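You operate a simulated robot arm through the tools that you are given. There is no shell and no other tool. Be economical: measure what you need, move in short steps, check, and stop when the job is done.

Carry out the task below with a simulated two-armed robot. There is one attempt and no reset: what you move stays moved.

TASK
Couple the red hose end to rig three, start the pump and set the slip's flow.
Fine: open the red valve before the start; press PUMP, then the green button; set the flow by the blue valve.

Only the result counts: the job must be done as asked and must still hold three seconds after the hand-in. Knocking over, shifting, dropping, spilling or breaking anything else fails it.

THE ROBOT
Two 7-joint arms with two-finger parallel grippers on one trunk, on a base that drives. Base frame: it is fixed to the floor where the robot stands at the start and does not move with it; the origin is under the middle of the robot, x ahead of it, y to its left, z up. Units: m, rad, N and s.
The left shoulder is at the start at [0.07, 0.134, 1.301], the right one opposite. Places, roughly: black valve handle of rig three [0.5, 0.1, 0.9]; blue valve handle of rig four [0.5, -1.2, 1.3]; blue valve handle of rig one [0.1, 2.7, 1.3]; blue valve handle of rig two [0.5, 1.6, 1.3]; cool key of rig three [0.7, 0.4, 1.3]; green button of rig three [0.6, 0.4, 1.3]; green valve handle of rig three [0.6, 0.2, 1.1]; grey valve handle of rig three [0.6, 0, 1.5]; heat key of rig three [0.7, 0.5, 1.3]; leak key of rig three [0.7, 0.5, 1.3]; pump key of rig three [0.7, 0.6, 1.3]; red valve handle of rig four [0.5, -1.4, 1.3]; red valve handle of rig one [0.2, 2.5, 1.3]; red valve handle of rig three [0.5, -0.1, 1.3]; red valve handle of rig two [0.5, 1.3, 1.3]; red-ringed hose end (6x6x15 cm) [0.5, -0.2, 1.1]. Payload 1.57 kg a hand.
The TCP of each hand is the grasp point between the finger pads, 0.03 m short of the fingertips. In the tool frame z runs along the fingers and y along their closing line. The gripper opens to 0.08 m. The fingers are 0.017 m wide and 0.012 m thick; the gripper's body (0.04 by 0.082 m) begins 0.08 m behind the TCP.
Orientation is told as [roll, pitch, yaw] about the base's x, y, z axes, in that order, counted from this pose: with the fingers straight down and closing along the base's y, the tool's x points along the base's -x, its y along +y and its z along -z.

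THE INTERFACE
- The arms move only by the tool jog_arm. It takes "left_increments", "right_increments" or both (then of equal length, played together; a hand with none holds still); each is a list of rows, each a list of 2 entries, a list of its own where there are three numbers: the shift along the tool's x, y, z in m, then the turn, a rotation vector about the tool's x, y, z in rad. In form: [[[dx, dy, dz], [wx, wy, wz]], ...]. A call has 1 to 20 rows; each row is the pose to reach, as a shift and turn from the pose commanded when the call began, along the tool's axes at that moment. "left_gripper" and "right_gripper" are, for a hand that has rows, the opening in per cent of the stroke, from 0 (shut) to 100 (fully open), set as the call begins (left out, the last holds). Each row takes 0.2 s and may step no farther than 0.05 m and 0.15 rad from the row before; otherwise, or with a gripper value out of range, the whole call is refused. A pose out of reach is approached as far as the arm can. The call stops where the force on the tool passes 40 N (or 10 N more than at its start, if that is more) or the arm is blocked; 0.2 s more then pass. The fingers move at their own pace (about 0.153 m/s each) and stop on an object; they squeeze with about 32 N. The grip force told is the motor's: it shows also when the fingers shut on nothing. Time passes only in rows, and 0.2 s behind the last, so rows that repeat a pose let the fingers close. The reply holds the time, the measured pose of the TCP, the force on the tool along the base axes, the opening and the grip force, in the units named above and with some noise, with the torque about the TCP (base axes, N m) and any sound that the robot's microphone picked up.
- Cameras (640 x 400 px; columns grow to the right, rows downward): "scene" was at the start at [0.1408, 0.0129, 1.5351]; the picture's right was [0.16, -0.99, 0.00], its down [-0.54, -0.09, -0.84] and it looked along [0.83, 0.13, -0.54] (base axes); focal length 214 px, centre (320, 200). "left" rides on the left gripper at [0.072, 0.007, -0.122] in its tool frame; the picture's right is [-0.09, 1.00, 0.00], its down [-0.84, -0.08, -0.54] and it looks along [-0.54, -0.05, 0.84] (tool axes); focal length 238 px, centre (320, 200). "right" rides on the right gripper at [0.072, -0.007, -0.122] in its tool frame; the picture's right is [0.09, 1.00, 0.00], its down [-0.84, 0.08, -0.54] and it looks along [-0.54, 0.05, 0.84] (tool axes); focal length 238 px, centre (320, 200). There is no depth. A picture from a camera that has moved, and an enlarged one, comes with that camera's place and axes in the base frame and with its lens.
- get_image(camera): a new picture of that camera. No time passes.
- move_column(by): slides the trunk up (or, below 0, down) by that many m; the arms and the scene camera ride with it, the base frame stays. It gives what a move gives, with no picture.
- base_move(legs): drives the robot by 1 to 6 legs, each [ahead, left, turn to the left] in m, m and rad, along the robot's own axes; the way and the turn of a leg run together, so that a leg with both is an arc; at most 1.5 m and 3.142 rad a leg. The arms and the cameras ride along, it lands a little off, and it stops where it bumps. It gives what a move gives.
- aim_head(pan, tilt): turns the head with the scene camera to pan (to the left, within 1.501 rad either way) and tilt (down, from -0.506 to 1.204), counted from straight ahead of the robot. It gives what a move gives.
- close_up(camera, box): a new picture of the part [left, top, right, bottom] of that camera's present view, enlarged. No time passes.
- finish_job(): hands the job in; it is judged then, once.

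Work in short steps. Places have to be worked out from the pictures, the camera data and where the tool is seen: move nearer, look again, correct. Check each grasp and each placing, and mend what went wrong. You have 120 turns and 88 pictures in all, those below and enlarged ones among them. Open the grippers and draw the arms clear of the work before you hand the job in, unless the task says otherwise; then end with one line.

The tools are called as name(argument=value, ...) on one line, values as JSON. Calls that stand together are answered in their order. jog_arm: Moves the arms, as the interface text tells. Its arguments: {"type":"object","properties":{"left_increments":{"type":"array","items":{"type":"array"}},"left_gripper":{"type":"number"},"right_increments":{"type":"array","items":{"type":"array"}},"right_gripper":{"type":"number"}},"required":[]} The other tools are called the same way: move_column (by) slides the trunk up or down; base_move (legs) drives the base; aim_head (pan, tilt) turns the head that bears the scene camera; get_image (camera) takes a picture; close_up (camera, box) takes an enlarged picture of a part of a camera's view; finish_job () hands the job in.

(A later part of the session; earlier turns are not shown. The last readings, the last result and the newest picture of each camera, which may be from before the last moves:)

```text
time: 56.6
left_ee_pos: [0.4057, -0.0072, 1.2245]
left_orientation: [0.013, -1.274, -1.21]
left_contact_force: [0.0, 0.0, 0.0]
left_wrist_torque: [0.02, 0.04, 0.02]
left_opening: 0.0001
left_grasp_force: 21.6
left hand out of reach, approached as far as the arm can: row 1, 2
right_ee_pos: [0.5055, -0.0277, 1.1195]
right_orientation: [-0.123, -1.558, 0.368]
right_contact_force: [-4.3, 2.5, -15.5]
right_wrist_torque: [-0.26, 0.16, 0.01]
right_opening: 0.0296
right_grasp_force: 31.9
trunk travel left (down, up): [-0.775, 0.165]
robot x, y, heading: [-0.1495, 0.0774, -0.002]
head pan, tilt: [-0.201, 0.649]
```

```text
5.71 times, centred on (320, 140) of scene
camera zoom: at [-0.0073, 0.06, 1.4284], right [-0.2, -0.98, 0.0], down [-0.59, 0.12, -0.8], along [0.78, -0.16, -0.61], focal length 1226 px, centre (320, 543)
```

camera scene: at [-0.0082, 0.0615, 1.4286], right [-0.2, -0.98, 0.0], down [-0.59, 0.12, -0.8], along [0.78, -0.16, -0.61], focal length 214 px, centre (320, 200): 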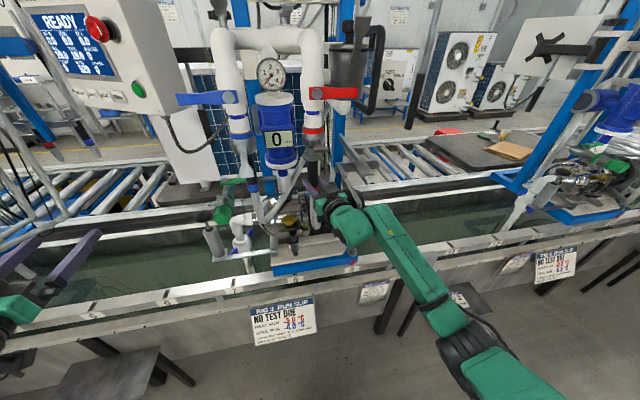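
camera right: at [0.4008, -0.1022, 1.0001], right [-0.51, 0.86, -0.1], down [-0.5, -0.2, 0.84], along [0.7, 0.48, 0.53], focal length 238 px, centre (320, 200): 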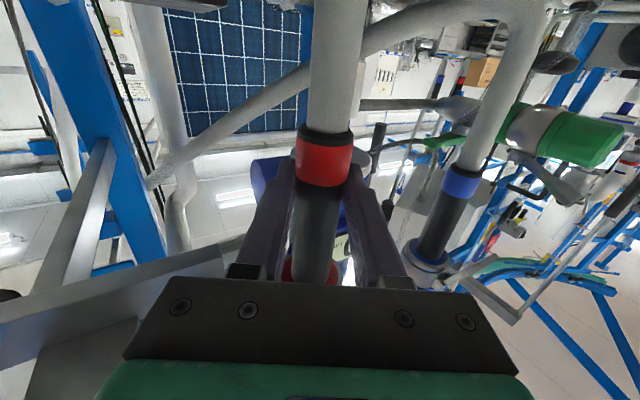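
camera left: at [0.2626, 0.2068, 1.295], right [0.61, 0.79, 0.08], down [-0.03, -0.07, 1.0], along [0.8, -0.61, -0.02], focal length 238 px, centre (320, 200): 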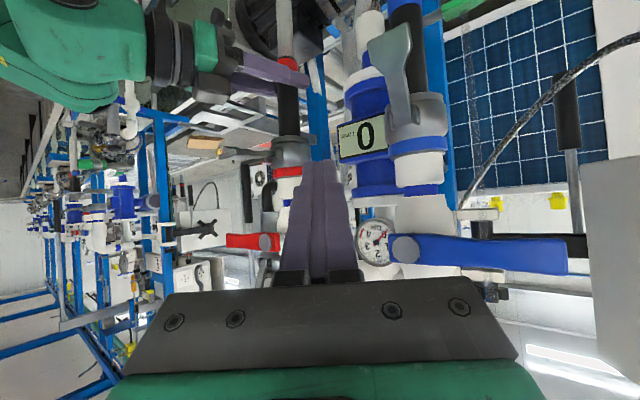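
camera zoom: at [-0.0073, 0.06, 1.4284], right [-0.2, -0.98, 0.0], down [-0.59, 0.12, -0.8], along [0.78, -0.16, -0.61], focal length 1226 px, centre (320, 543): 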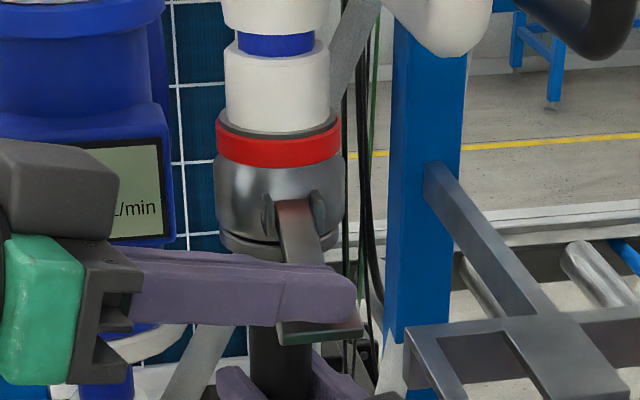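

The lever swings down with almost no resistance. I continue along the arc down and forward.

jog_arm(left_increments=[[[0.013, 0.0005, 0.004], [0, 0, 0]], [[0.0258, 0.0009, 0.0082], [0, 0, 0]], [[0.036, 0.007, 0.0138], [0, 0, 0]], [[0.0454, 0.014, 0.0194], [0, 0, 0]], [[0.05, 0.023, 0.0245], [0, 0, 0]], [[0.0539, 0.0327, 0.0293], [0, 0, 0]]])

close_up(camera="scene", box=[270, 105, 370, 175])

```text
time: 58.0
left_ee_pos: [0.413, -0.0001, 1.1795]
left_orientation: [0.017, -1.274, -1.21]
left_contact_force: [0.4, 0.3, 0.3]
left_wrist_torque: [0.0, 0.02, -0.05]
left_opening: 0.0001
left_grasp_force: 20.9
left hand out of reach, approached as far as the arm can: row 3, 4, 5, 6
right_ee_pos: [0.5054, -0.026, 1.1193]
right_orientation: [-0.112, -1.556, 0.353]
right_contact_force: [-5.1, 2.6, -15.3]
right_wrist_torque: [-0.24, 0.03, 0.07]
right_opening: 0.0296
right_grasp_force: 31.4
trunk travel left (down, up): [-0.775, 0.165]
robot x, y, heading: [-0.1473, 0.0765, 0.006]
head pan, tilt: [-0.201, 0.649]
```

```text
5.71 times, centred on (320, 140) of scene
camera zoom: at [-0.0073, 0.06, 1.4284], right [-0.2, -0.98, 0.0], down [-0.59, 0.12, -0.8], along [0.78, -0.16, -0.61], focal length 1226 px, centre (320, 543)
```

zoom: 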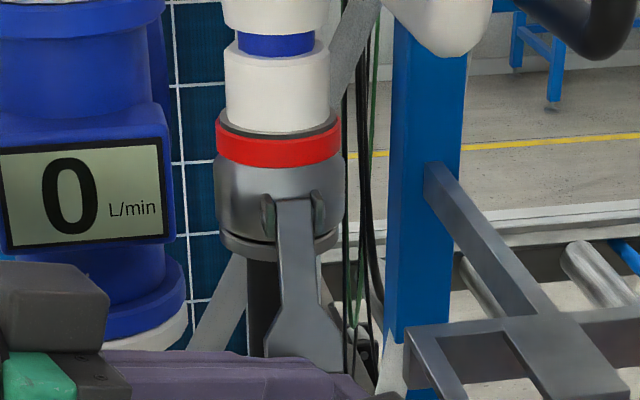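

The lever is nearly down; it needs a final push forward (+x). I try a pure forward push from here.

jog_arm(left_increments=[[[-0.001, 0.0094, 0.0034], [0, 0, 0]], [[-0.002, 0.0187, 0.0068], [0, 0, 0]], [[-0.0031, 0.0281, 0.0101], [0, 0, 0]]])

```text
time: 58.8
left_ee_pos: [0.4293, 0.0165, 1.1837]
left_orientation: [0.016, -1.274, -1.21]
left_contact_force: [0.4, 0.4, -0.6]
left_wrist_torque: [0.02, -0.01, 0.02]
left_opening: 0.0002
left_grasp_force: 20.9
left hand out of reach, approached as far as the arm can: row 1, 2, 3
right_ee_pos: [0.505, -0.0258, 1.1189]
right_orientation: [-0.113, -1.556, 0.358]
right_contact_force: [-4.7, 2.5, -14.3]
right_wrist_torque: [-0.24, 0.09, 0.06]
right_opening: 0.0292
right_grasp_force: 31.5
trunk travel left (down, up): [-0.775, 0.165]
robot x, y, heading: [-0.1478, 0.0774, 0.008]
head pan, tilt: [-0.201, 0.649]
```

The hand slides in +y as it goes forward, again a wrist limit. I turn it slightly further right, and move -y and forward.

jog_arm(left_increments=[[[0, 0, 0], [0.12, 0, 0.037]], [[0, 0, 0], [0.22, 0, 0.067]]])

jog_arm(left_increments=[[[0, 0, 0.01], [0, 0, 0]], [[0, 0.005, 0.02], [0, 0, 0]], [[0, 0.01, 0.025], [0, 0, 0]], [[0, 0.015, 0.028], [0, 0, 0]], [[0, 0.02, 0.03], [0, 0, 0]]])

close_up(camera="scene", box=[240, 105, 370, 205])

```text
time: 59.4
left_ee_pos: [0.4057, 0.035, 1.1839]
left_orientation: [0.014, -1.271, -1.437]
left_contact_force: [0.7, 0.0, -0.1]
left_wrist_torque: [0.0, 0.01, -0.03]
left_opening: 0.0
left_grasp_force: 21.3
left hand out of reach, approached as far as the arm can: row 1, 2
right_ee_pos: [0.5051, -0.0262, 1.12]
right_orientation: [-0.118, -1.555, 0.361]
right_contact_force: [-4.9, 2.0, -14.5]
right_wrist_torque: [-0.21, 0.06, 0.06]
right_opening: 0.0296
right_grasp_force: 32.0
trunk travel left (down, up): [-0.775, 0.165]
robot x, y, heading: [-0.1444, 0.0784, 0.004]
head pan, tilt: [-0.201, 0.649]
```

```text
time: 60.6
left_ee_pos: [0.3991, 0.024, 1.1798]
left_orientation: [0.015, -1.273, -1.439]
left_contact_force: [-0.3, 0.9, 0.2]
left_wrist_torque: [-0.02, -0.04, 0.0]
left_opening: 0.0
left_grasp_force: 21.4
left hand out of reach, approached as far as the arm can: row 1, 2, 3, 4, 5
right_ee_pos: [0.5053, -0.0261, 1.1197]
right_orientation: [-0.117, -1.556, 0.362]
right_contact_force: [-4.6, 2.4, -14.9]
right_wrist_torque: [-0.25, 0.1, 0.04]
right_opening: 0.0294
right_grasp_force: 32.0
trunk travel left (down, up): [-0.775, 0.165]
robot x, y, heading: [-0.1453, 0.0763, -0.002]
head pan, tilt: [-0.201, 0.649]
```

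```text
4.00 times, centred on (305, 155) of scene
camera zoom: at [-0.0073, 0.06, 1.4284], right [-0.2, -0.98, 0.0], down [-0.59, 0.12, -0.8], along [0.78, -0.16, -0.61], focal length 858 px, centre (380, 380)
```

zoom: 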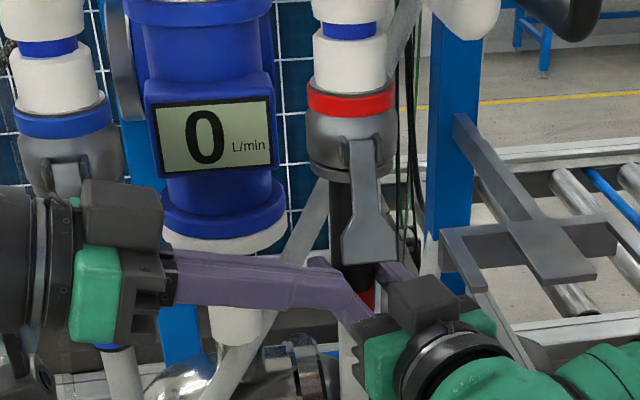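

The lever now looks the same as the closed blue one. I draw the left hand back to its earlier level pose to check from the side.

jog_arm(left_increments=[[[0, 0, -0.03], [0, 0, 0]], [[0, 0, -0.065], [0, 0, 0]], [[0, 0, -0.1], [0, 0, 0]], [[0.004, -0.004, -0.128], [-0.125, 0, -0.038]], [[0.008, -0.009, -0.156], [-0.25, 0, -0.076]], [[0.013, -0.013, -0.184], [-0.375, 0, -0.114]], [[0.017, -0.017, -0.21], [-0.5, 0, -0.153]], [[0.021, -0.022, -0.236], [-0.626, 0, -0.19]], [[0.026, -0.026, -0.262], [-0.75, 0, -0.229]], [[0.03, -0.03, -0.288], [-0.876, 0, -0.267]], [[0.034, -0.034, -0.314], [-1.0, 0, -0.305]], [[0.039, -0.039, -0.34], [-1.127, 0, -0.343]], [[0.043, -0.043, -0.366], [-1.25, 0, -0.381]], [[0.047, -0.048, -0.388], [-1.377, 0, -0.42]]])

get_image(camera="left")

```text
time: 63.6
left_ee_pos: [0.2965, 0.3975, 1.2527]
left_orientation: [0.009, -1.277, 0.008]
left_contact_force: [0.1, -0.4, -0.1]
left_wrist_torque: [0.02, 0.03, 0.02]
left_opening: 0.0003
left_grasp_force: 21.2
right_ee_pos: [0.5061, -0.027, 1.12]
right_orientation: [-0.119, -1.557, 0.363]
right_contact_force: [-3.5, 1.1, -13.3]
right_wrist_torque: [-0.26, 0.03, 0.15]
right_opening: 0.0294
right_grasp_force: 31.8
trunk travel left (down, up): [-0.775, 0.165]
robot x, y, heading: [-0.1498, 0.0773, -0.001]
head pan, tilt: [-0.201, 0.649]
```

```text
25 pictures are left
camera left: at [0.1576, 0.4011, 1.2179], right [0.01, 1.0, 0.09], down [-0.28, -0.08, 0.96], along [0.96, -0.03, 0.27], focal length 238 px, centre (320, 200)
```

left: 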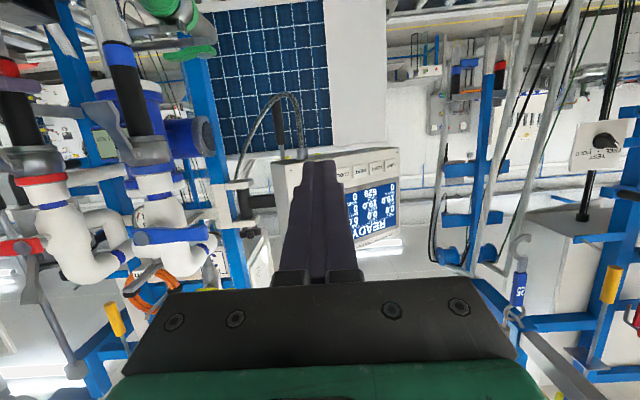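

close_up(camera="left", box=[0, 40, 220, 290])

```text
1.60 times, centred on (110, 165) of left
camera zoom: at [0.1576, 0.4011, 1.2179], right [0.01, 1.0, 0.09], down [-0.28, -0.08, 0.96], along [0.96, -0.03, 0.27], focal length 381 px, centre (656, 256)
```

zoom: 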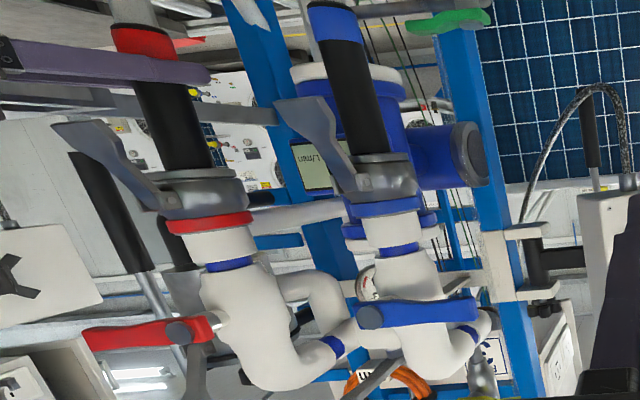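

Triangulated, the red lever hangs at 26° from vertical and the closed blue one at 32°, so the red one is as closed as the blue. I test the coupling with a slight downward pull.

jog_arm(right_increments=[[[0.002, 0, 0], [0, 0, 0]], [[0.004, 0, 0], [0, 0, 0]], [[0.006, 0, 0], [0, 0, 0]]])

```text
time: 64.4
left_ee_pos: [0.2948, 0.3978, 1.2522]
left_orientation: [0.01, -1.279, 0.008]
left_contact_force: [-0.7, 0.4, 0.8]
left_wrist_torque: [-0.01, 0.02, -0.02]
left_opening: 0.0
left_grasp_force: 21.8
right_ee_pos: [0.5057, -0.0272, 1.1207]
right_orientation: [-1.025, -1.567, 1.27]
right_contact_force: [10.5, -0.2, 14.2]
right_wrist_torque: [-0.24, 0.61, -0.03]
right_opening: 0.0294
right_grasp_force: 31.9
trunk travel left (down, up): [-0.775, 0.165]
robot x, y, heading: [-0.1478, 0.0808, 0.003]
head pan, tilt: [-0.201, 0.649]
```

It is held: no movement against a 19 N pull. I open the right gripper and withdraw straight back.

jog_arm(right_increments=[[[-0.005, 0, 0], [0, 0, 0]], [[-0.005, 0, 0], [0, 0, 0]], [[-0.005, 0, 0], [0, 0, 0]]], right_gripper=100)

jog_arm(right_increments=[[[0, 0, -0.04], [0, 0, 0]], [[0, 0, -0.08], [0, 0, 0]], [[0, 0, -0.12], [0, 0, 0]], [[0, 0, -0.15], [0, 0, 0]]])

get_image(camera="scene")

```text
time: 65.2
left_ee_pos: [0.2937, 0.3968, 1.252]
left_orientation: [0.009, -1.279, 0.005]
left_contact_force: [-1.3, -0.2, -1.0]
left_wrist_torque: [0.0, -0.02, 0.0]
left_opening: 0.0001
left_grasp_force: 21.0
right_ee_pos: [0.5051, -0.0272, 1.1194]
right_orientation: [-0.127, -1.559, 0.372]
right_contact_force: [0.5, -0.8, -0.8]
right_wrist_torque: [0.02, -0.02, 0.01]
right_opening: 0.0803
right_grasp_force: 0.2
trunk travel left (down, up): [-0.775, 0.165]
robot x, y, heading: [-0.1467, 0.0758, 0.0]
head pan, tilt: [-0.201, 0.649]
```

```text
time: 66.2
left_ee_pos: [0.2925, 0.3976, 1.253]
left_orientation: [0.01, -1.279, 0.002]
left_contact_force: [0.6, -0.3, 0.5]
left_wrist_torque: [-0.02, 0.0, -0.01]
left_opening: 0.0
left_grasp_force: 21.4
right_ee_pos: [0.3579, -0.062, 1.1216]
right_orientation: [-0.19, -1.559, 0.435]
right_contact_force: [0.1, -0.8, 0.2]
right_wrist_torque: [-0.04, 0.0, -0.01]
right_opening: 0.08
right_grasp_force: 0.2
trunk travel left (down, up): [-0.775, 0.165]
robot x, y, heading: [-0.1481, 0.0778, 0.0]
head pan, tilt: [-0.201, 0.649]
```

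```text
23 pictures are left
camera scene: at [-0.0111, 0.0595, 1.4288], right [-0.2, -0.98, 0.0], down [-0.59, 0.12, -0.8], along [0.78, -0.16, -0.6], focal length 214 px, centre (320, 200)
```

scene: 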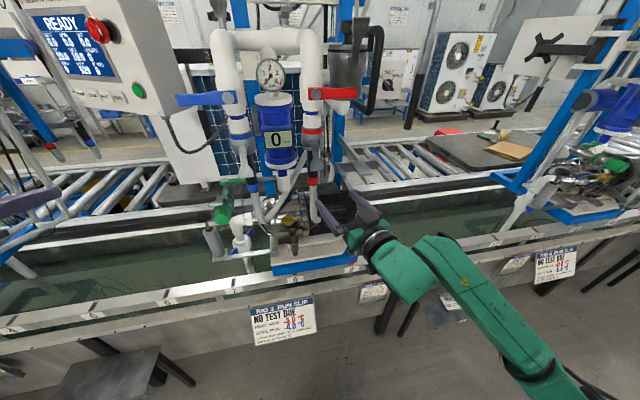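

The hose is coupled and free. Next is the red valve: its handle lies crosswise at x≈0.455, z≈1.335, from pivot y -0.028 to y -0.115. I raise the trunk 0.15 m and bring the shut right fingers under its outer end to try it upward.

move_column(by=0.15)

jog_arm(right_increments=[[[-0.01, -0.03, 0], [0, 0, 0]], [[-0.02, -0.064, 0], [0, 0, 0]], [[-0.025, -0.064, 0.03], [0, 0, 0]], [[-0.025, -0.064, 0.0696], [0, 0, 0]]], right_gripper=0)

close_up(camera="scene", box=[220, 60, 420, 220])

```text
time: 68.0
left_ee_pos: [0.2949, 0.3972, 1.4028]
left_orientation: [0.009, -1.279, 0.005]
left_contact_force: [-0.3, -0.1, 0.7]
left_wrist_torque: [0.02, 0.04, -0.04]
left_opening: 0.0
left_grasp_force: 21.3
right_ee_pos: [0.36, -0.0627, 1.2704]
right_orientation: [-0.148, -1.56, 0.39]
right_contact_force: [-0.7, 0.9, 0.4]
right_wrist_torque: [-0.02, -0.01, 0.02]
right_opening: 0.08
right_grasp_force: 0.0
trunk travel left (down, up): [-0.925, 0.015]
robot x, y, heading: [-0.1521, 0.0765, 0.002]
head pan, tilt: [-0.201, 0.649]
```

```text
time: 69.0
left_ee_pos: [0.2974, 0.3995, 1.3998]
left_orientation: [0.006, -1.278, 0.008]
left_contact_force: [0.5, 0.8, 0.3]
left_wrist_torque: [-0.03, -0.01, 0.02]
left_opening: 0.0001
left_grasp_force: 21.7
right_ee_pos: [0.4491, -0.1065, 1.2933]
right_orientation: [-0.144, -1.553, 0.39]
right_contact_force: [0.3, 0.1, -1.1]
right_wrist_torque: [-0.02, 0.0, -0.01]
right_opening: 0.0
right_grasp_force: 21.4
trunk travel left (down, up): [-0.925, 0.015]
robot x, y, heading: [-0.1463, 0.0797, 0.003]
head pan, tilt: [-0.201, 0.649]
```

```text
2.50 times, centred on (320, 140) of scene
camera zoom: at [-0.0051, 0.0615, 1.5782], right [-0.2, -0.98, 0.0], down [-0.59, 0.12, -0.79], along [0.78, -0.16, -0.61], focal length 536 px, centre (320, 350)
```

zoom: 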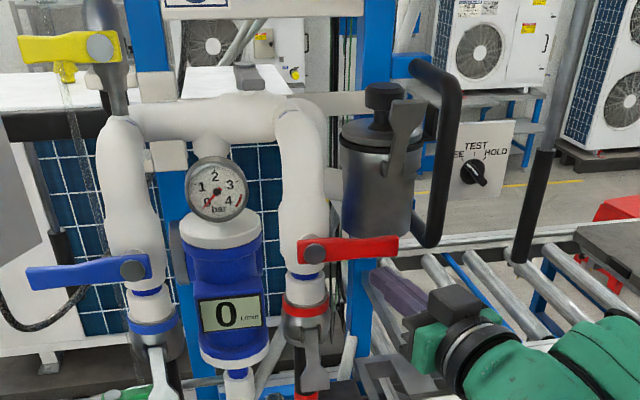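

The fingers are below the handle. I push up about 5 cm and see whether it yields.

jog_arm(right_increments=[[[-0.012, 0, 0], [0, 0, 0]], [[-0.024, 0, 0], [0, 0, 0]], [[-0.032, 0, 0], [0, 0, 0]], [[-0.04, 0, 0], [0, 0, 0]], [[-0.049, 0, 0], [0, 0, 0]]])

```text
time: 70.2
left_ee_pos: [0.2942, 0.3976, 1.4013]
left_orientation: [0.007, -1.278, 0.007]
left_contact_force: [-0.8, 0.3, -0.3]
left_wrist_torque: [-0.01, 0.0, 0.0]
left_opening: 0.0
left_grasp_force: 21.0
right_ee_pos: [0.4455, -0.1061, 1.343]
right_orientation: [-0.133, -1.558, 0.376]
right_contact_force: [0.6, 0.5, -5.2]
right_wrist_torque: [-0.09, 0.06, -0.01]
right_opening: 0.0
right_grasp_force: 21.5
trunk travel left (down, up): [-0.925, 0.015]
robot x, y, heading: [-0.1475, 0.0781, 0.001]
head pan, tilt: [-0.201, 0.649]
```

It turns easily. I follow the arc to vertical.

jog_arm(right_increments=[[[-0.012, 0, 0], [0, 0, 0]], [[-0.031, 0.0078, 0.0019], [0, 0, 0]], [[-0.047, 0.0194, 0.0049], [0, 0, 0]], [[-0.059, 0.035, 0.0087], [0, 0, 0]], [[-0.066, 0.046, 0.0115], [0, 0, 0]], [[-0.067, 0.0533, 0.0134], [0, 0, 0]], [[-0.068, 0.06, 0.015], [0, 0, 0]]])

close_up(camera="scene", box=[220, 60, 420, 220])

```text
time: 71.8
left_ee_pos: [0.295, 0.3934, 1.4039]
left_orientation: [0.02, -1.28, -0.007]
left_contact_force: [0.5, -0.3, 0.4]
left_wrist_torque: [0.01, 0.03, 0.03]
left_opening: 0.0003
left_grasp_force: 21.0
right_ee_pos: [0.447, -0.0504, 1.4136]
right_orientation: [0.113, -1.562, 0.127]
right_contact_force: [2.4, -6.2, 3.5]
right_wrist_torque: [0.02, -0.05, -0.12]
right_opening: 0.0
right_grasp_force: 21.4
trunk travel left (down, up): [-0.925, 0.015]
robot x, y, heading: [-0.1473, 0.0778, 0.005]
head pan, tilt: [-0.201, 0.649]
```

```text
2.50 times, centred on (320, 140) of scene
camera zoom: at [-0.0084, 0.0555, 1.5786], right [-0.2, -0.98, 0.0], down [-0.59, 0.12, -0.8], along [0.78, -0.16, -0.61], focal length 536 px, centre (320, 350)
```

zoom: 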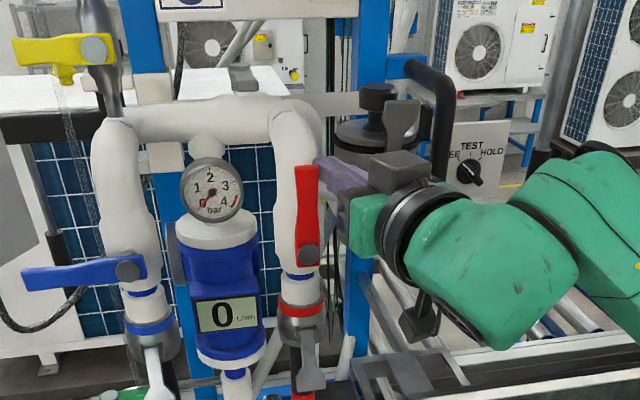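

The red handle stands in line with the pipe. I withdraw the right hand and aim the head at the control box.

jog_arm(right_increments=[[[0, -0.03, -0.02], [0, 0, 0]], [[0, -0.05, -0.06], [0, 0, 0]], [[0.03, -0.07, -0.1], [0, 0, 0]], [[0.06, -0.09, -0.13], [0, 0, 0]]])

aim_head(pan=0.5, tilt=0.35)

get_image(camera="scene")

```text
refused: row 3 steps farther than a row can; nothing moved
```

```text
time: 72.8
left_ee_pos: [0.2956, 0.3929, 1.4023]
left_orientation: [0.021, -1.279, -0.004]
left_contact_force: [0.1, 0.4, 0.0]
left_wrist_torque: [-0.01, 0.0, 0.02]
left_opening: 0.0001
left_grasp_force: 21.4
right_ee_pos: [0.4453, -0.0515, 1.4123]
right_orientation: [0.116, -1.56, 0.126]
right_contact_force: [4.5, -7.5, 5.8]
right_wrist_torque: [0.07, -0.17, -0.2]
right_opening: 0.0
right_grasp_force: 21.3
trunk travel left (down, up): [-0.925, 0.015]
robot x, y, heading: [-0.1473, 0.0763, 0.001]
head pan, tilt: [0.499, 0.351]
```

```text
20 pictures are left
camera scene: at [-0.0119, 0.1169, 1.6057], right [0.48, -0.88, 0.0], down [-0.3, -0.16, -0.94], along [0.82, 0.45, -0.34], focal length 214 px, centre (320, 200)
```

scene: 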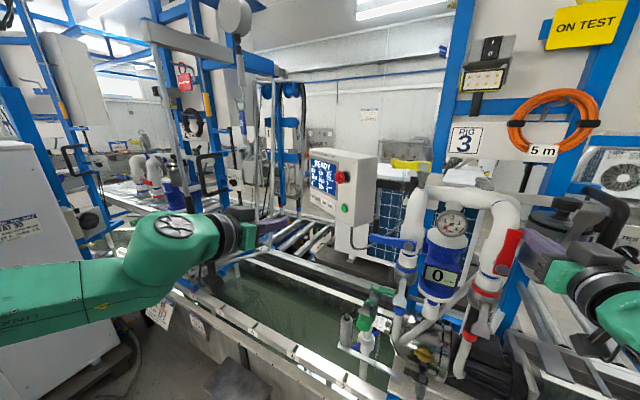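

The move was refused for step size; I redo it in smaller steps, and enlarge the control box.

jog_arm(right_increments=[[[0, -0.03, -0.02], [0, 0, 0]], [[0, -0.04, -0.06], [0, 0, 0]], [[0.02, -0.05, -0.1], [0, 0, 0]], [[0.04, -0.06, -0.13], [0, 0, 0]]])

close_up(camera="scene", box=[300, 140, 390, 240])

get_image(camera="left")

```text
time: 73.8
left_ee_pos: [0.2921, 0.3989, 1.401]
left_orientation: [0.005, -1.281, 0.01]
left_contact_force: [0.1, 1.1, -0.4]
left_wrist_torque: [0.02, 0.0, -0.01]
left_opening: 0.0
left_grasp_force: 21.1
right_ee_pos: [0.3307, -0.1321, 1.3751]
right_orientation: [-0.333, -1.558, 0.578]
right_contact_force: [-1.3, 1.3, -0.5]
right_wrist_torque: [0.02, 0.04, -0.03]
right_opening: 0.0001
right_grasp_force: 21.3
trunk travel left (down, up): [-0.925, 0.015]
robot x, y, heading: [-0.1471, 0.0782, 0.002]
head pan, tilt: [0.499, 0.351]
```

```text
4.00 times, centred on (345, 190) of scene
camera zoom: at [-0.0156, 0.1236, 1.6059], right [0.48, -0.88, 0.0], down [-0.3, -0.17, -0.94], along [0.82, 0.45, -0.34], focal length 858 px, centre (220, 240)
```

zoom: 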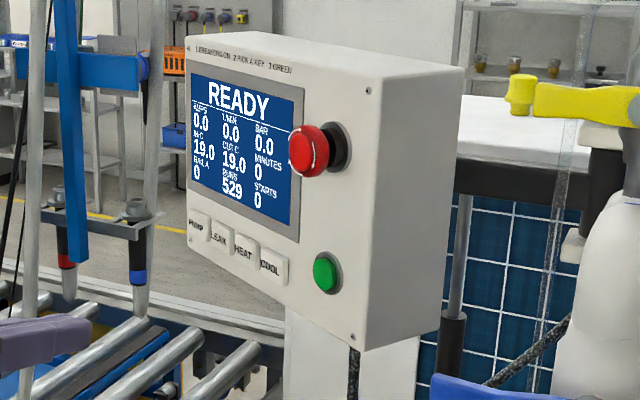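

```text
18 pictures are left
camera left: at [0.1536, 0.4026, 1.3687], right [0.01, 1.0, 0.09], down [-0.28, -0.08, 0.96], along [0.96, -0.04, 0.28], focal length 238 px, centre (320, 200)
```

left: 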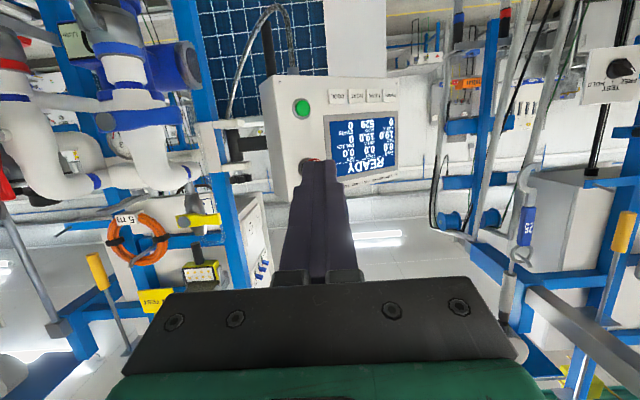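

The pump key is at about (0.718, 0.553, 1.311), the green button at (0.613, 0.366, 1.327), and the face is pressed along heading -0.5. They are too far for the left arm here, so I tuck the right hand outward and then drive forward and left.

jog_arm(right_increments=[[[0.01, -0.03, -0.02], [0, 0, 0]], [[0.02, -0.06, -0.04], [0, 0, 0]], [[0.035, -0.09, -0.06], [0, 0, 0]], [[0.05, -0.12, -0.08], [0, 0, 0]], [[0.07, -0.15, -0.1], [0, 0, 0]], [[0.085, -0.175, -0.12], [0, 0, 0]]])

base_move(legs=[[0.0, 0.17, 0], [0.14, 0, 0]])

```text
time: 75.2
left_ee_pos: [0.2925, 0.3954, 1.4028]
left_orientation: [0.012, -1.281, 0.004]
left_contact_force: [-0.5, -0.3, -0.2]
left_wrist_torque: [0.01, -0.02, -0.02]
left_opening: 0.0
left_grasp_force: 21.2
right_ee_pos: [0.2574, -0.3347, 1.2906]
right_orientation: [-0.133, -1.561, 0.377]
right_contact_force: [-0.5, 0.0, 0.1]
right_wrist_torque: [0.01, 0.04, 0.04]
right_opening: 0.0002
right_grasp_force: 21.6
trunk travel left (down, up): [-0.925, 0.015]
robot x, y, heading: [-0.1497, 0.0766, -0.001]
head pan, tilt: [0.499, 0.351]
```

```text
time: 77.6
left_ee_pos: [0.4302, 0.5627, 1.404]
left_orientation: [0.006, -1.283, 0.0]
left_contact_force: [-0.6, 0.6, -0.3]
left_wrist_torque: [0.0, 0.0, -0.03]
left_opening: 0.0001
left_grasp_force: 21.3
right_ee_pos: [0.3913, -0.1675, 1.2917]
right_orientation: [-0.357, -1.564, 0.596]
right_contact_force: [-0.1, 0.1, 0.4]
right_wrist_torque: [-0.03, 0.0, -0.01]
right_opening: 0.0002
right_grasp_force: 21.1
trunk travel left (down, up): [-0.925, 0.015]
robot x, y, heading: [-0.0065, 0.2452, -0.004]
head pan, tilt: [0.499, 0.351]
```

I turn the left hand to heading -0.5 and level, then advance to a standoff in front of the PUMP key.

jog_arm(left_increments=[[[0, 0, 0], [0.12, 0, 0.036]], [[0, 0, 0], [0.24, 0, 0.0715]], [[0, 0, 0], [0.36, 0, 0.107]], [[0, 0, 0], [0.479, 0, 0.143]]])

jog_arm(left_increments=[[[0, 0, 0], [0, -0.145, 0]], [[0, 0, 0], [0, -0.287, 0]]])

jog_arm(left_increments=[[[0.02, 0.026, 0.025], [0, 0, 0]], [[0.04, 0.052, 0.05], [0, 0, 0]], [[0.06, 0.078, 0.08], [0, 0, 0]], [[0.08, 0.104, 0.11], [0, 0, 0]], [[0.093, 0.129, 0.145], [0, 0, 0]], [[0.093, 0.129, 0.17], [0, 0, 0]]])

close_up(camera="scene", box=[240, 130, 440, 260])

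```text
time: 78.6
left_ee_pos: [0.436, 0.5613, 1.4028]
left_orientation: [0.006, -1.279, -0.498]
left_contact_force: [0.2, 0.3, 0.0]
left_wrist_torque: [0.02, 0.02, -0.02]
left_opening: 0.0001
left_grasp_force: 21.2
right_ee_pos: [0.396, -0.1674, 1.2889]
right_orientation: [-0.146, -1.558, 0.383]
right_contact_force: [0.1, 0.0, -0.6]
right_wrist_torque: [0.0, -0.02, -0.03]
right_opening: 0.0001
right_grasp_force: 21.0
trunk travel left (down, up): [-0.925, 0.015]
robot x, y, heading: [-0.0102, 0.246, -0.005]
head pan, tilt: [0.499, 0.351]
```

```text
time: 79.2
left_ee_pos: [0.4354, 0.5623, 1.402]
left_orientation: [0.402, -1.567, -0.896]
left_contact_force: [0.0, 0.1, -0.2]
left_wrist_torque: [-0.03, -0.06, -0.01]
left_opening: 0.0
left_grasp_force: 21.2
right_ee_pos: [0.3944, -0.1674, 1.2912]
right_orientation: [-0.216, -1.559, 0.454]
right_contact_force: [0.3, 0.7, -0.5]
right_wrist_torque: [0.02, 0.02, 0.0]
right_opening: 0.0
right_grasp_force: 21.2
trunk travel left (down, up): [-0.925, 0.015]
robot x, y, heading: [-0.0097, 0.2461, -0.007]
head pan, tilt: [0.499, 0.351]
```

```text
time: 80.6
left_ee_pos: [0.6449, 0.5951, 1.3072]
left_orientation: [0.27, -1.564, -0.761]
left_contact_force: [0.2, 0.5, -0.3]
left_wrist_torque: [0.02, -0.01, 0.0]
left_opening: 0.0
left_grasp_force: 21.1
right_ee_pos: [0.3942, -0.1689, 1.2902]
right_orientation: [-0.053, -1.558, 0.289]
right_contact_force: [-0.2, 0.7, -0.1]
right_wrist_torque: [0.0, 0.0, -0.02]
right_opening: 0.0
right_grasp_force: 20.8
trunk travel left (down, up): [-0.925, 0.015]
robot x, y, heading: [-0.007, 0.2438, -0.001]
head pan, tilt: [0.499, 0.351]
```

```text
3.08 times, centred on (340, 195) of scene
camera zoom: at [0.128, 0.2865, 1.6056], right [0.47, -0.88, 0.0], down [-0.3, -0.16, -0.94], along [0.83, 0.45, -0.34], focal length 660 px, centre (258, 215)
```

zoom: 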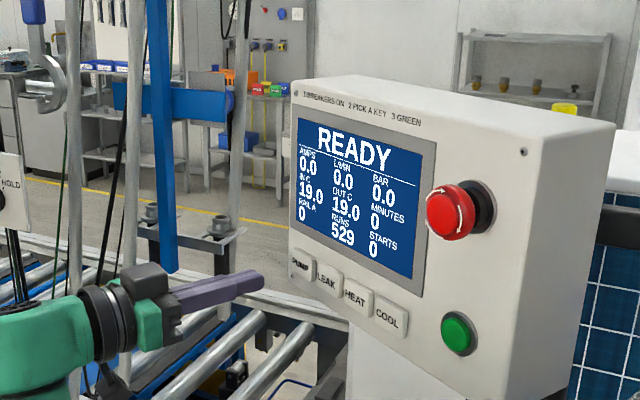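

The fingertip is lined up; the key is about 5.5 cm ahead along the finger axis. I advance and press gently, then look.

jog_arm(left_increments=[[[-0.003, 0.0025, 0.025], [0, 0, 0]], [[-0.003, 0.0025, 0.045], [0, 0, 0]], [[-0.003, 0.0025, 0.052], [0, 0, 0]], [[-0.003, 0.0025, 0.056], [0, 0, 0]], [[-0.003, 0.0025, 0.06], [0, 0, 0]]])

close_up(camera="scene", box=[300, 150, 420, 250])

```text
time: 81.8
left_ee_pos: [0.6999, 0.5724, 1.3113]
left_orientation: [0.528, -1.565, -1.018]
left_contact_force: [-1.8, 3.1, 1.6]
left_wrist_torque: [0.0, -0.05, 0.04]
left_opening: 0.0001
left_grasp_force: 21.6
right_ee_pos: [0.3938, -0.1663, 1.2911]
right_orientation: [-0.261, -1.561, 0.498]
right_contact_force: [0.2, 0.6, -0.2]
right_wrist_torque: [-0.01, -0.02, 0.01]
right_opening: 0.0003
right_grasp_force: 21.4
trunk travel left (down, up): [-0.925, 0.015]
robot x, y, heading: [-0.007, 0.2446, -0.001]
head pan, tilt: [0.499, 0.351]
heard: click
```

```text
4.00 times, centred on (360, 200) of scene
camera zoom: at [0.1251, 0.2894, 1.6058], right [0.47, -0.88, 0.0], down [-0.3, -0.16, -0.94], along [0.83, 0.45, -0.34], focal length 858 px, centre (160, 200)
```

zoom: 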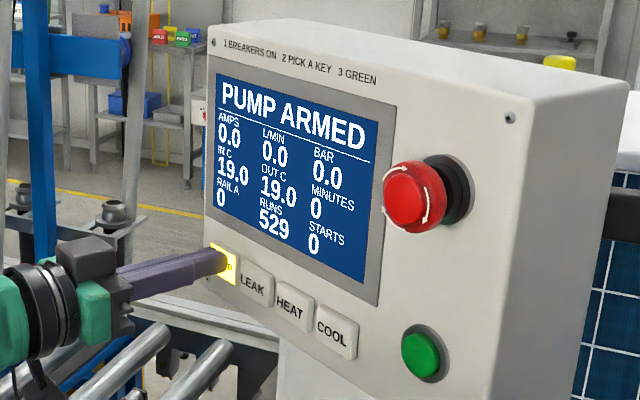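

PUMP is armed. I back off 6 cm and slide along the panel to the green button, 0.214 m to the right and 2 cm up.

jog_arm(left_increments=[[[0, 0, -0.03], [0, 0, 0]], [[0, 0, -0.06], [0, 0, 0]], [[-0.005, -0.04, -0.06], [0, 0, 0]], [[-0.01, -0.08, -0.06], [0, 0, 0]], [[-0.015, -0.12, -0.06], [0, 0, 0]], [[-0.02, -0.16, -0.06], [0, 0, 0]], [[-0.02, -0.19, -0.06], [0, 0, 0]], [[-0.02, -0.214, -0.06], [0, 0, 0]]])

close_up(camera="scene", box=[300, 140, 440, 260])

```text
time: 83.6
left_ee_pos: [0.547, 0.405, 1.3309]
left_orientation: [0.534, -1.567, -1.024]
left_contact_force: [0.3, -0.9, -0.6]
left_wrist_torque: [0.0, -0.01, 0.0]
left_opening: 0.0
left_grasp_force: 21.3
right_ee_pos: [0.3948, -0.1683, 1.2898]
right_orientation: [-0.126, -1.558, 0.366]
right_contact_force: [-0.4, 0.1, 1.1]
right_wrist_torque: [-0.03, 0.01, 0.01]
right_opening: 0.0
right_grasp_force: 21.9
trunk travel left (down, up): [-0.925, 0.015]
robot x, y, heading: [-0.0042, 0.2445, -0.004]
head pan, tilt: [0.499, 0.351]
```

```text
3.33 times, centred on (370, 200) of scene
camera zoom: at [0.1265, 0.2874, 1.6057], right [0.47, -0.88, 0.0], down [-0.3, -0.16, -0.94], along [0.83, 0.45, -0.34], focal length 715 px, centre (153, 200)
```

zoom: 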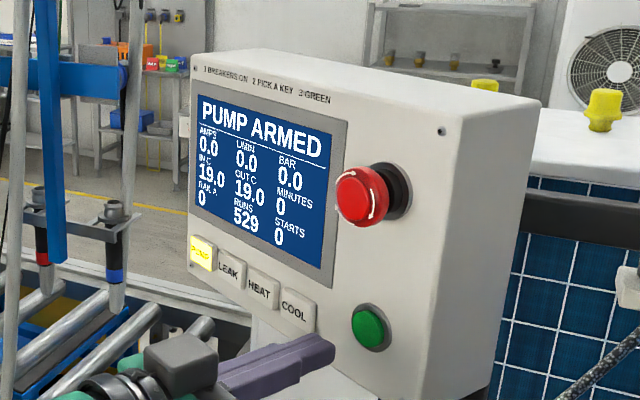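

Projecting the fingertip 5.5 cm ahead lands exactly on the green button. I press it.

jog_arm(left_increments=[[[0, 0, 0.025], [0, 0, 0]], [[0, 0, 0.045], [0, 0, 0]], [[0, 0, 0.052], [0, 0, 0]], [[0, 0, 0.057], [0, 0, 0]], [[0, 0, 0.061], [0, 0, 0]]])

```text
time: 84.8
left_ee_pos: [0.5986, 0.3822, 1.3326]
left_orientation: [0.682, -1.567, -1.17]
left_contact_force: [-6.3, 4.2, -2.1]
left_wrist_torque: [0.03, 0.02, 0.03]
left_opening: 0.0
left_grasp_force: 21.3
right_ee_pos: [0.3919, -0.1666, 1.2909]
right_orientation: [-0.322, -1.559, 0.557]
right_contact_force: [0.5, -0.5, 0.5]
right_wrist_torque: [0.0, -0.01, 0.0]
right_opening: 0.0
right_grasp_force: 21.4
trunk travel left (down, up): [-0.925, 0.015]
robot x, y, heading: [-0.0076, 0.247, -0.01]
head pan, tilt: [0.499, 0.351]
heard: click
```

A click. I back off and view the panel and the rig together.

jog_arm(left_increments=[[[0, 0, -0.04], [0, 0, 0]], [[0, 0, -0.08], [0, 0, 0]], [[0, 0, -0.12], [0, 0, 0]]])

aim_head(pan=0.1, tilt=0.5)

get_image(camera="scene")

```text
time: 85.6
left_ee_pos: [0.4924, 0.4348, 1.3315]
left_orientation: [0.956, -1.566, -1.448]
left_contact_force: [0.4, -0.1, -0.2]
left_wrist_torque: [0.01, 0.02, -0.05]
left_opening: 0.0002
left_grasp_force: 21.3
right_ee_pos: [0.3911, -0.1675, 1.2918]
right_orientation: [-0.259, -1.559, 0.495]
right_contact_force: [0.1, 0.3, 0.9]
right_wrist_torque: [-0.02, -0.02, -0.02]
right_opening: 0.0
right_grasp_force: 21.3
trunk travel left (down, up): [-0.925, 0.015]
robot x, y, heading: [-0.0069, 0.2469, -0.006]
head pan, tilt: [0.499, 0.351]
```

```text
time: 86.5
left_ee_pos: [0.496, 0.4346, 1.3303]
left_orientation: [0.355, -1.565, -0.847]
left_contact_force: [0.3, 0.8, 1.0]
left_wrist_torque: [0.02, -0.01, -0.01]
left_opening: 0.0
left_grasp_force: 21.6
right_ee_pos: [0.3942, -0.169, 1.288]
right_orientation: [-0.121, -1.559, 0.358]
right_contact_force: [-0.3, 1.2, 0.0]
right_wrist_torque: [0.0, 0.0, 0.0]
right_opening: 0.0001
right_grasp_force: 21.2
trunk travel left (down, up): [-0.925, 0.015]
robot x, y, heading: [-0.0072, 0.2456, -0.002]
head pan, tilt: [0.099, 0.499]
```

```text
14 pictures are left
camera scene: at [0.1359, 0.252, 1.592], right [0.1, -1.0, 0.0], down [-0.48, -0.05, -0.88], along [0.87, 0.08, -0.48], focal length 214 px, centre (320, 200)
```

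scene: 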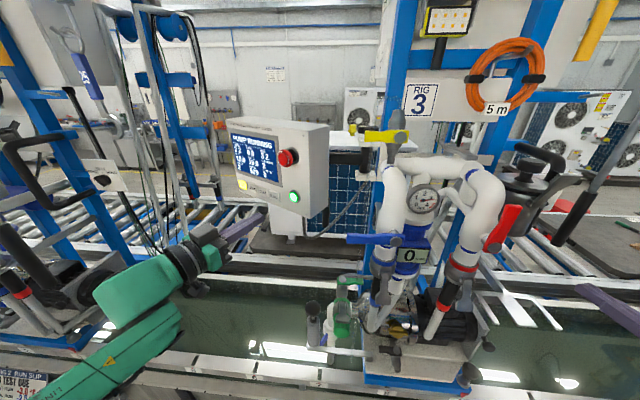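

The pump is running. The blue handle spans y 0.147 (pivot) to 0.235 at x≈0.455, z≈1.337. I drive back and to the right so that the left arm can work it the way the right arm worked the red one.

base_move(legs=[[-0.14, 0, 0], [0, -0.21, 0]])

aim_head(pan=0.1, tilt=0.5)

```text
time: 89.0
left_ee_pos: [0.3531, 0.2297, 1.3292]
left_orientation: [-0.324, -1.567, -0.162]
left_contact_force: [-0.9, 0.5, -0.1]
left_wrist_torque: [-0.01, 0.02, -0.05]
left_opening: 0.0
left_grasp_force: 21.0
right_ee_pos: [0.2544, -0.3735, 1.2921]
right_orientation: [-0.377, -1.558, 0.62]
right_contact_force: [0.1, 0.2, 0.7]
right_wrist_torque: [0.0, 0.0, -0.03]
right_opening: 0.0001
right_grasp_force: 21.3
trunk travel left (down, up): [-0.925, 0.015]
robot x, y, heading: [-0.1481, 0.037, 0.003]
head pan, tilt: [0.099, 0.499]
```

```text
time: 89.7
left_ee_pos: [0.351, 0.2287, 1.3296]
left_orientation: [0.11, -1.565, -0.597]
left_contact_force: [0.6, -0.8, 0.0]
left_wrist_torque: [-0.01, -0.02, -0.02]
left_opening: 0.0
left_grasp_force: 21.4
right_ee_pos: [0.2541, -0.3755, 1.2907]
right_orientation: [-0.259, -1.559, 0.5]
right_contact_force: [0.1, -0.5, 0.2]
right_wrist_torque: [0.03, -0.02, -0.01]
right_opening: 0.0
right_grasp_force: 21.5
trunk travel left (down, up): [-0.925, 0.015]
robot x, y, heading: [-0.1478, 0.0344, -0.008]
head pan, tilt: [0.099, 0.499]
```

Now the left hand is in front of the handle's outer end. I go down below the handle's level, then forward under it.

jog_arm(left_increments=[[[0.02, 0, 0], [0, 0, 0]], [[0.038, 0, 0], [0, 0, 0]], [[0.038, 0.0217, 0.041], [0, 0, 0]], [[0.038, 0.0433, 0.0818], [0, 0, 0]]])

close_up(camera="scene", box=[220, 120, 400, 260])

```text
time: 90.7
left_ee_pos: [0.4477, 0.226, 1.2877]
left_orientation: [0.104, -1.562, -0.59]
left_contact_force: [0.6, 0.4, 0.5]
left_wrist_torque: [-0.02, 0.04, 0.02]
left_opening: 0.0
left_grasp_force: 21.8
right_ee_pos: [0.2585, -0.3789, 1.2889]
right_orientation: [-0.026, -1.558, 0.269]
right_contact_force: [0.3, 0.1, 0.8]
right_wrist_torque: [0.03, -0.02, 0.03]
right_opening: 0.0001
right_grasp_force: 21.0
trunk travel left (down, up): [-0.925, 0.015]
robot x, y, heading: [-0.1484, 0.0343, -0.002]
head pan, tilt: [0.099, 0.499]
```

```text
2.86 times, centred on (310, 190) of scene
camera zoom: at [-0.002, 0.0405, 1.5916], right [0.1, -0.99, 0.0], down [-0.48, -0.05, -0.88], along [0.87, 0.09, -0.48], focal length 613 px, centre (349, 229)
```

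zoom: 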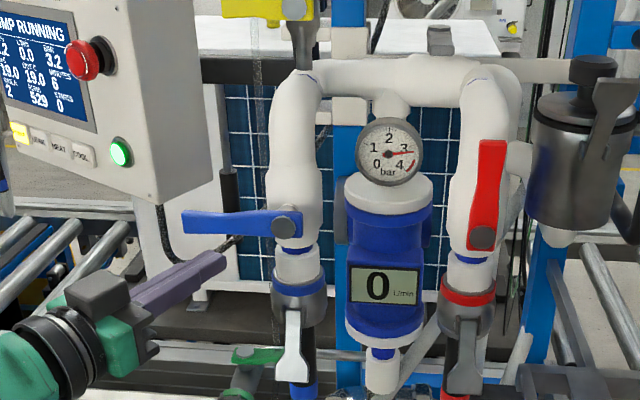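

Pressure is up and the finger is below the handle. I push up to about 30° and read the flow.

jog_arm(left_increments=[[[-0.015, 0, 0], [0, 0, 0]], [[-0.03, 0, 0], [0, 0, 0]], [[-0.04, 0, 0], [0, 0, 0]], [[-0.05, 0, 0], [0, 0, 0]], [[-0.06, 0, 0], [0, 0, 0]], [[-0.069, 0, 0], [0, 0, 0]], [[-0.069, 0, 0], [0, 0, 0]], [[-0.069, 0, 0], [0, 0, 0]], [[-0.069, 0, 0], [0, 0, 0]]])

close_up(camera="scene", box=[220, 120, 400, 260])

```text
time: 92.7
left_ee_pos: [0.4478, 0.2273, 1.3601]
left_orientation: [0.203, -1.563, -0.691]
left_contact_force: [1.2, 0.3, -3.5]
left_wrist_torque: [0.07, 0.04, 0.02]
left_opening: 0.0003
left_grasp_force: 21.1
right_ee_pos: [0.2562, -0.3762, 1.2896]
right_orientation: [-0.127, -1.556, 0.373]
right_contact_force: [0.2, 0.0, 0.7]
right_wrist_torque: [0.01, 0.02, 0.03]
right_opening: 0.0
right_grasp_force: 21.1
trunk travel left (down, up): [-0.925, 0.015]
robot x, y, heading: [-0.153, 0.0303, -0.001]
head pan, tilt: [0.099, 0.499]
```

```text
2.86 times, centred on (310, 190) of scene
camera zoom: at [-0.0041, 0.0418, 1.5918], right [0.1, -1.0, 0.0], down [-0.48, -0.05, -0.88], along [0.87, 0.09, -0.48], focal length 613 px, centre (349, 229)
```

zoom: 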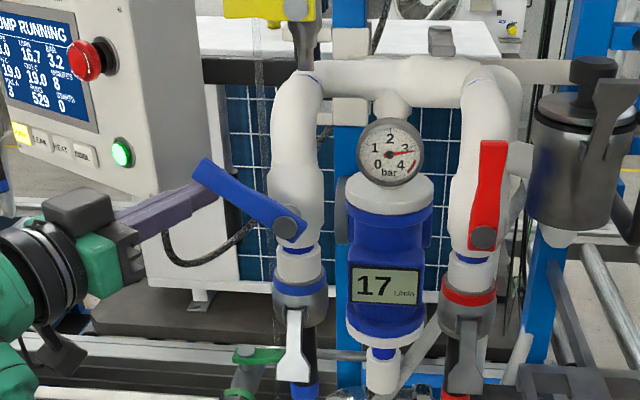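

17 L/min at about 30°. I push up 7 mm more for about 20.

jog_arm(left_increments=[[[-0.004, -0.001, 0.0005], [0, 0, 0]], [[-0.007, -0.001, 0.0005], [0, 0, 0]], [[-0.007, -0.001, 0.0005], [0, 0, 0]], [[-0.007, -0.001, 0.0005], [0, 0, 0]], [[-0.007, -0.001, 0.0005], [0, 0, 0]]])

close_up(camera="scene", box=[220, 120, 350, 220])

```text
time: 93.8
left_ee_pos: [0.4474, 0.2249, 1.3683]
left_orientation: [0.193, -1.564, -0.678]
left_contact_force: [1.7, 0.8, -4.0]
left_wrist_torque: [0.08, 0.09, 0.03]
left_opening: 0.0
left_grasp_force: 21.2
right_ee_pos: [0.2562, -0.3786, 1.2888]
right_orientation: [-0.129, -1.559, 0.371]
right_contact_force: [-0.1, -0.6, 0.0]
right_wrist_torque: [-0.01, 0.02, -0.02]
right_opening: 0.0001
right_grasp_force: 21.5
trunk travel left (down, up): [-0.925, 0.015]
robot x, y, heading: [-0.1523, 0.0343, 0.004]
head pan, tilt: [0.099, 0.499]
```

```text
4.00 times, centred on (285, 170) of scene
camera zoom: at [-0.0041, 0.0418, 1.5918], right [0.1, -1.0, 0.0], down [-0.48, -0.05, -0.88], along [0.87, 0.09, -0.48], focal length 858 px, centre (460, 320)
```

zoom: 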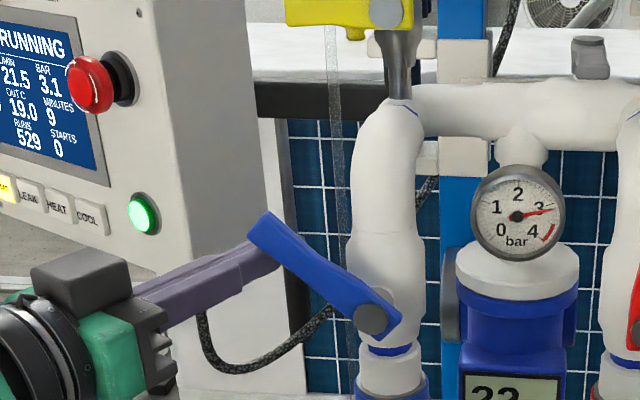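

21.5 L/min, near the upper end. I lower the finger away and see what the flow settles to.

jog_arm(left_increments=[[[0.015, 0, 0], [0, 0, 0]], [[0.03, 0, 0], [0, 0, 0]], [[0.03, 0, 0], [0, 0, 0]], [[0.03, 0, 0], [0, 0, 0]], [[0.03, 0, 0], [0, 0, 0]]])

close_up(camera="scene", box=[220, 120, 350, 220])

```text
time: 95.0
left_ee_pos: [0.4458, 0.2242, 1.339]
left_orientation: [0.338, -1.565, -0.825]
left_contact_force: [0.2, -0.1, -0.2]
left_wrist_torque: [0.02, 0.04, 0.02]
left_opening: 0.0001
left_grasp_force: 21.4
right_ee_pos: [0.2554, -0.3784, 1.2905]
right_orientation: [-0.147, -1.558, 0.391]
right_contact_force: [-0.8, -0.1, 0.7]
right_wrist_torque: [-0.01, 0.01, 0.02]
right_opening: 0.0
right_grasp_force: 20.9
trunk travel left (down, up): [-0.925, 0.015]
robot x, y, heading: [-0.15, 0.0338, 0.002]
head pan, tilt: [0.099, 0.499]
```

```text
4.00 times, centred on (285, 170) of scene
camera zoom: at [-0.0059, 0.0414, 1.592], right [0.1, -1.0, 0.0], down [-0.48, -0.05, -0.88], along [0.87, 0.09, -0.48], focal length 858 px, centre (460, 320)
```

zoom: 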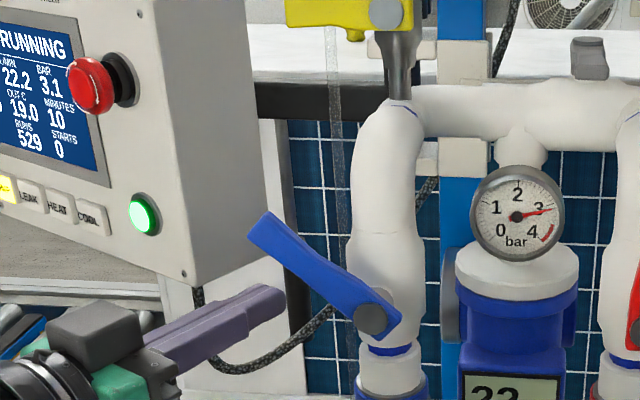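

The flow settled at 22.2 and the handle stays put, so it must come down by about 2°. I take the finger back, up and over the handle, to press from above.

jog_arm(left_increments=[[[0, 0, -0.035], [0, 0, 0]], [[0, 0, -0.06], [0, 0, 0]], [[-0.045, 0, -0.06], [0, 0, 0]], [[-0.09, 0, -0.06], [0, 0, 0]], [[-0.09, -0.018, -0.03], [0, 0, 0]], [[-0.09, -0.018, 0.0096], [0, 0, 0]], [[-0.08, -0.018, 0.0096], [0, 0, 0]], [[-0.074, -0.018, 0.0096], [0, 0, 0]]])

close_up(camera="scene", box=[220, 120, 350, 220])

```text
time: 96.8
left_ee_pos: [0.446, 0.2051, 1.4122]
left_orientation: [0.838, -1.568, -1.326]
left_contact_force: [-1.1, -0.1, 1.0]
left_wrist_torque: [0.05, 0.08, -0.01]
left_opening: 0.0001
left_grasp_force: 21.6
right_ee_pos: [0.2525, -0.3776, 1.2911]
right_orientation: [-0.266, -1.56, 0.51]
right_contact_force: [-0.6, 0.1, -0.3]
right_wrist_torque: [-0.04, 0.03, -0.01]
right_opening: 0.0002
right_grasp_force: 21.5
trunk travel left (down, up): [-0.925, 0.015]
robot x, y, heading: [-0.1514, 0.0389, -0.003]
head pan, tilt: [0.099, 0.499]
```

```text
4.00 times, centred on (285, 170) of scene
camera zoom: at [-0.0082, 0.0425, 1.5922], right [0.1, -1.0, 0.0], down [-0.48, -0.05, -0.88], along [0.87, 0.09, -0.48], focal length 858 px, centre (460, 320)
```

zoom: 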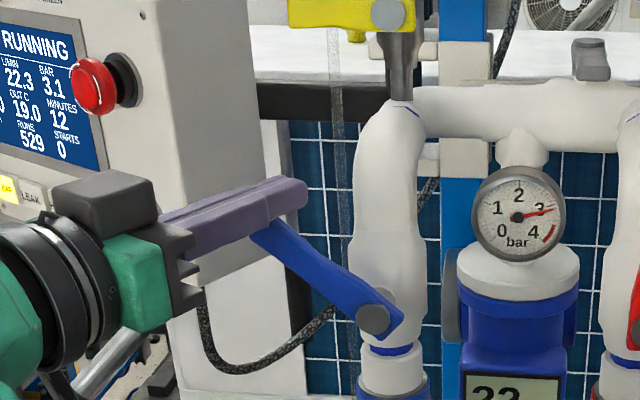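

The finger is just above the handle. I lower in small steps until it touches.

jog_arm(left_increments=[[[0.002, 0, 0], [0, 0, 0]], [[0.004, 0, 0], [0, 0, 0]], [[0.005, 0, 0], [0, 0, 0]], [[0.005, 0, 0], [0, 0, 0]]])

```text
time: 97.8
left_ee_pos: [0.4455, 0.2058, 1.408]
left_orientation: [0.662, -1.567, -1.148]
left_contact_force: [1.9, 2.3, 6.7]
left_wrist_torque: [0.04, -0.08, 0.01]
left_opening: 0.0002
left_grasp_force: 21.6
right_ee_pos: [0.2543, -0.3762, 1.2915]
right_orientation: [-0.245, -1.562, 0.488]
right_contact_force: [0.4, -1.3, -0.3]
right_wrist_torque: [0.04, -0.03, 0.02]
right_opening: 0.0
right_grasp_force: 21.8
trunk travel left (down, up): [-0.925, 0.015]
robot x, y, heading: [-0.1479, 0.0334, 0.002]
head pan, tilt: [0.099, 0.499]
```

In contact, about 7 N. I check the flow before going further.

close_up(camera="scene", box=[220, 120, 350, 220])

```text
4.00 times, centred on (285, 170) of scene
camera zoom: at [-0.0073, 0.0427, 1.5921], right [0.1, -0.99, 0.0], down [-0.48, -0.05, -0.88], along [0.87, 0.09, -0.48], focal length 858 px, centre (460, 320)
```

zoom: 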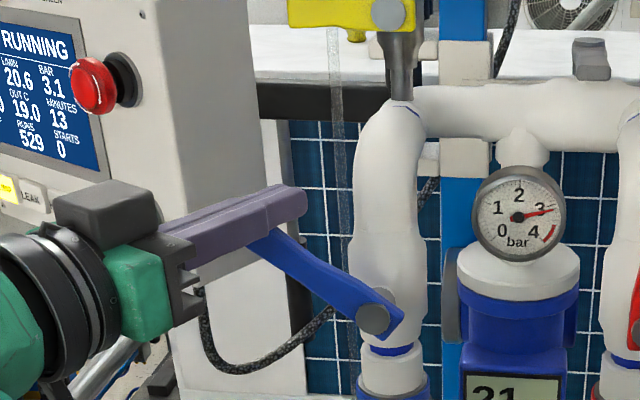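

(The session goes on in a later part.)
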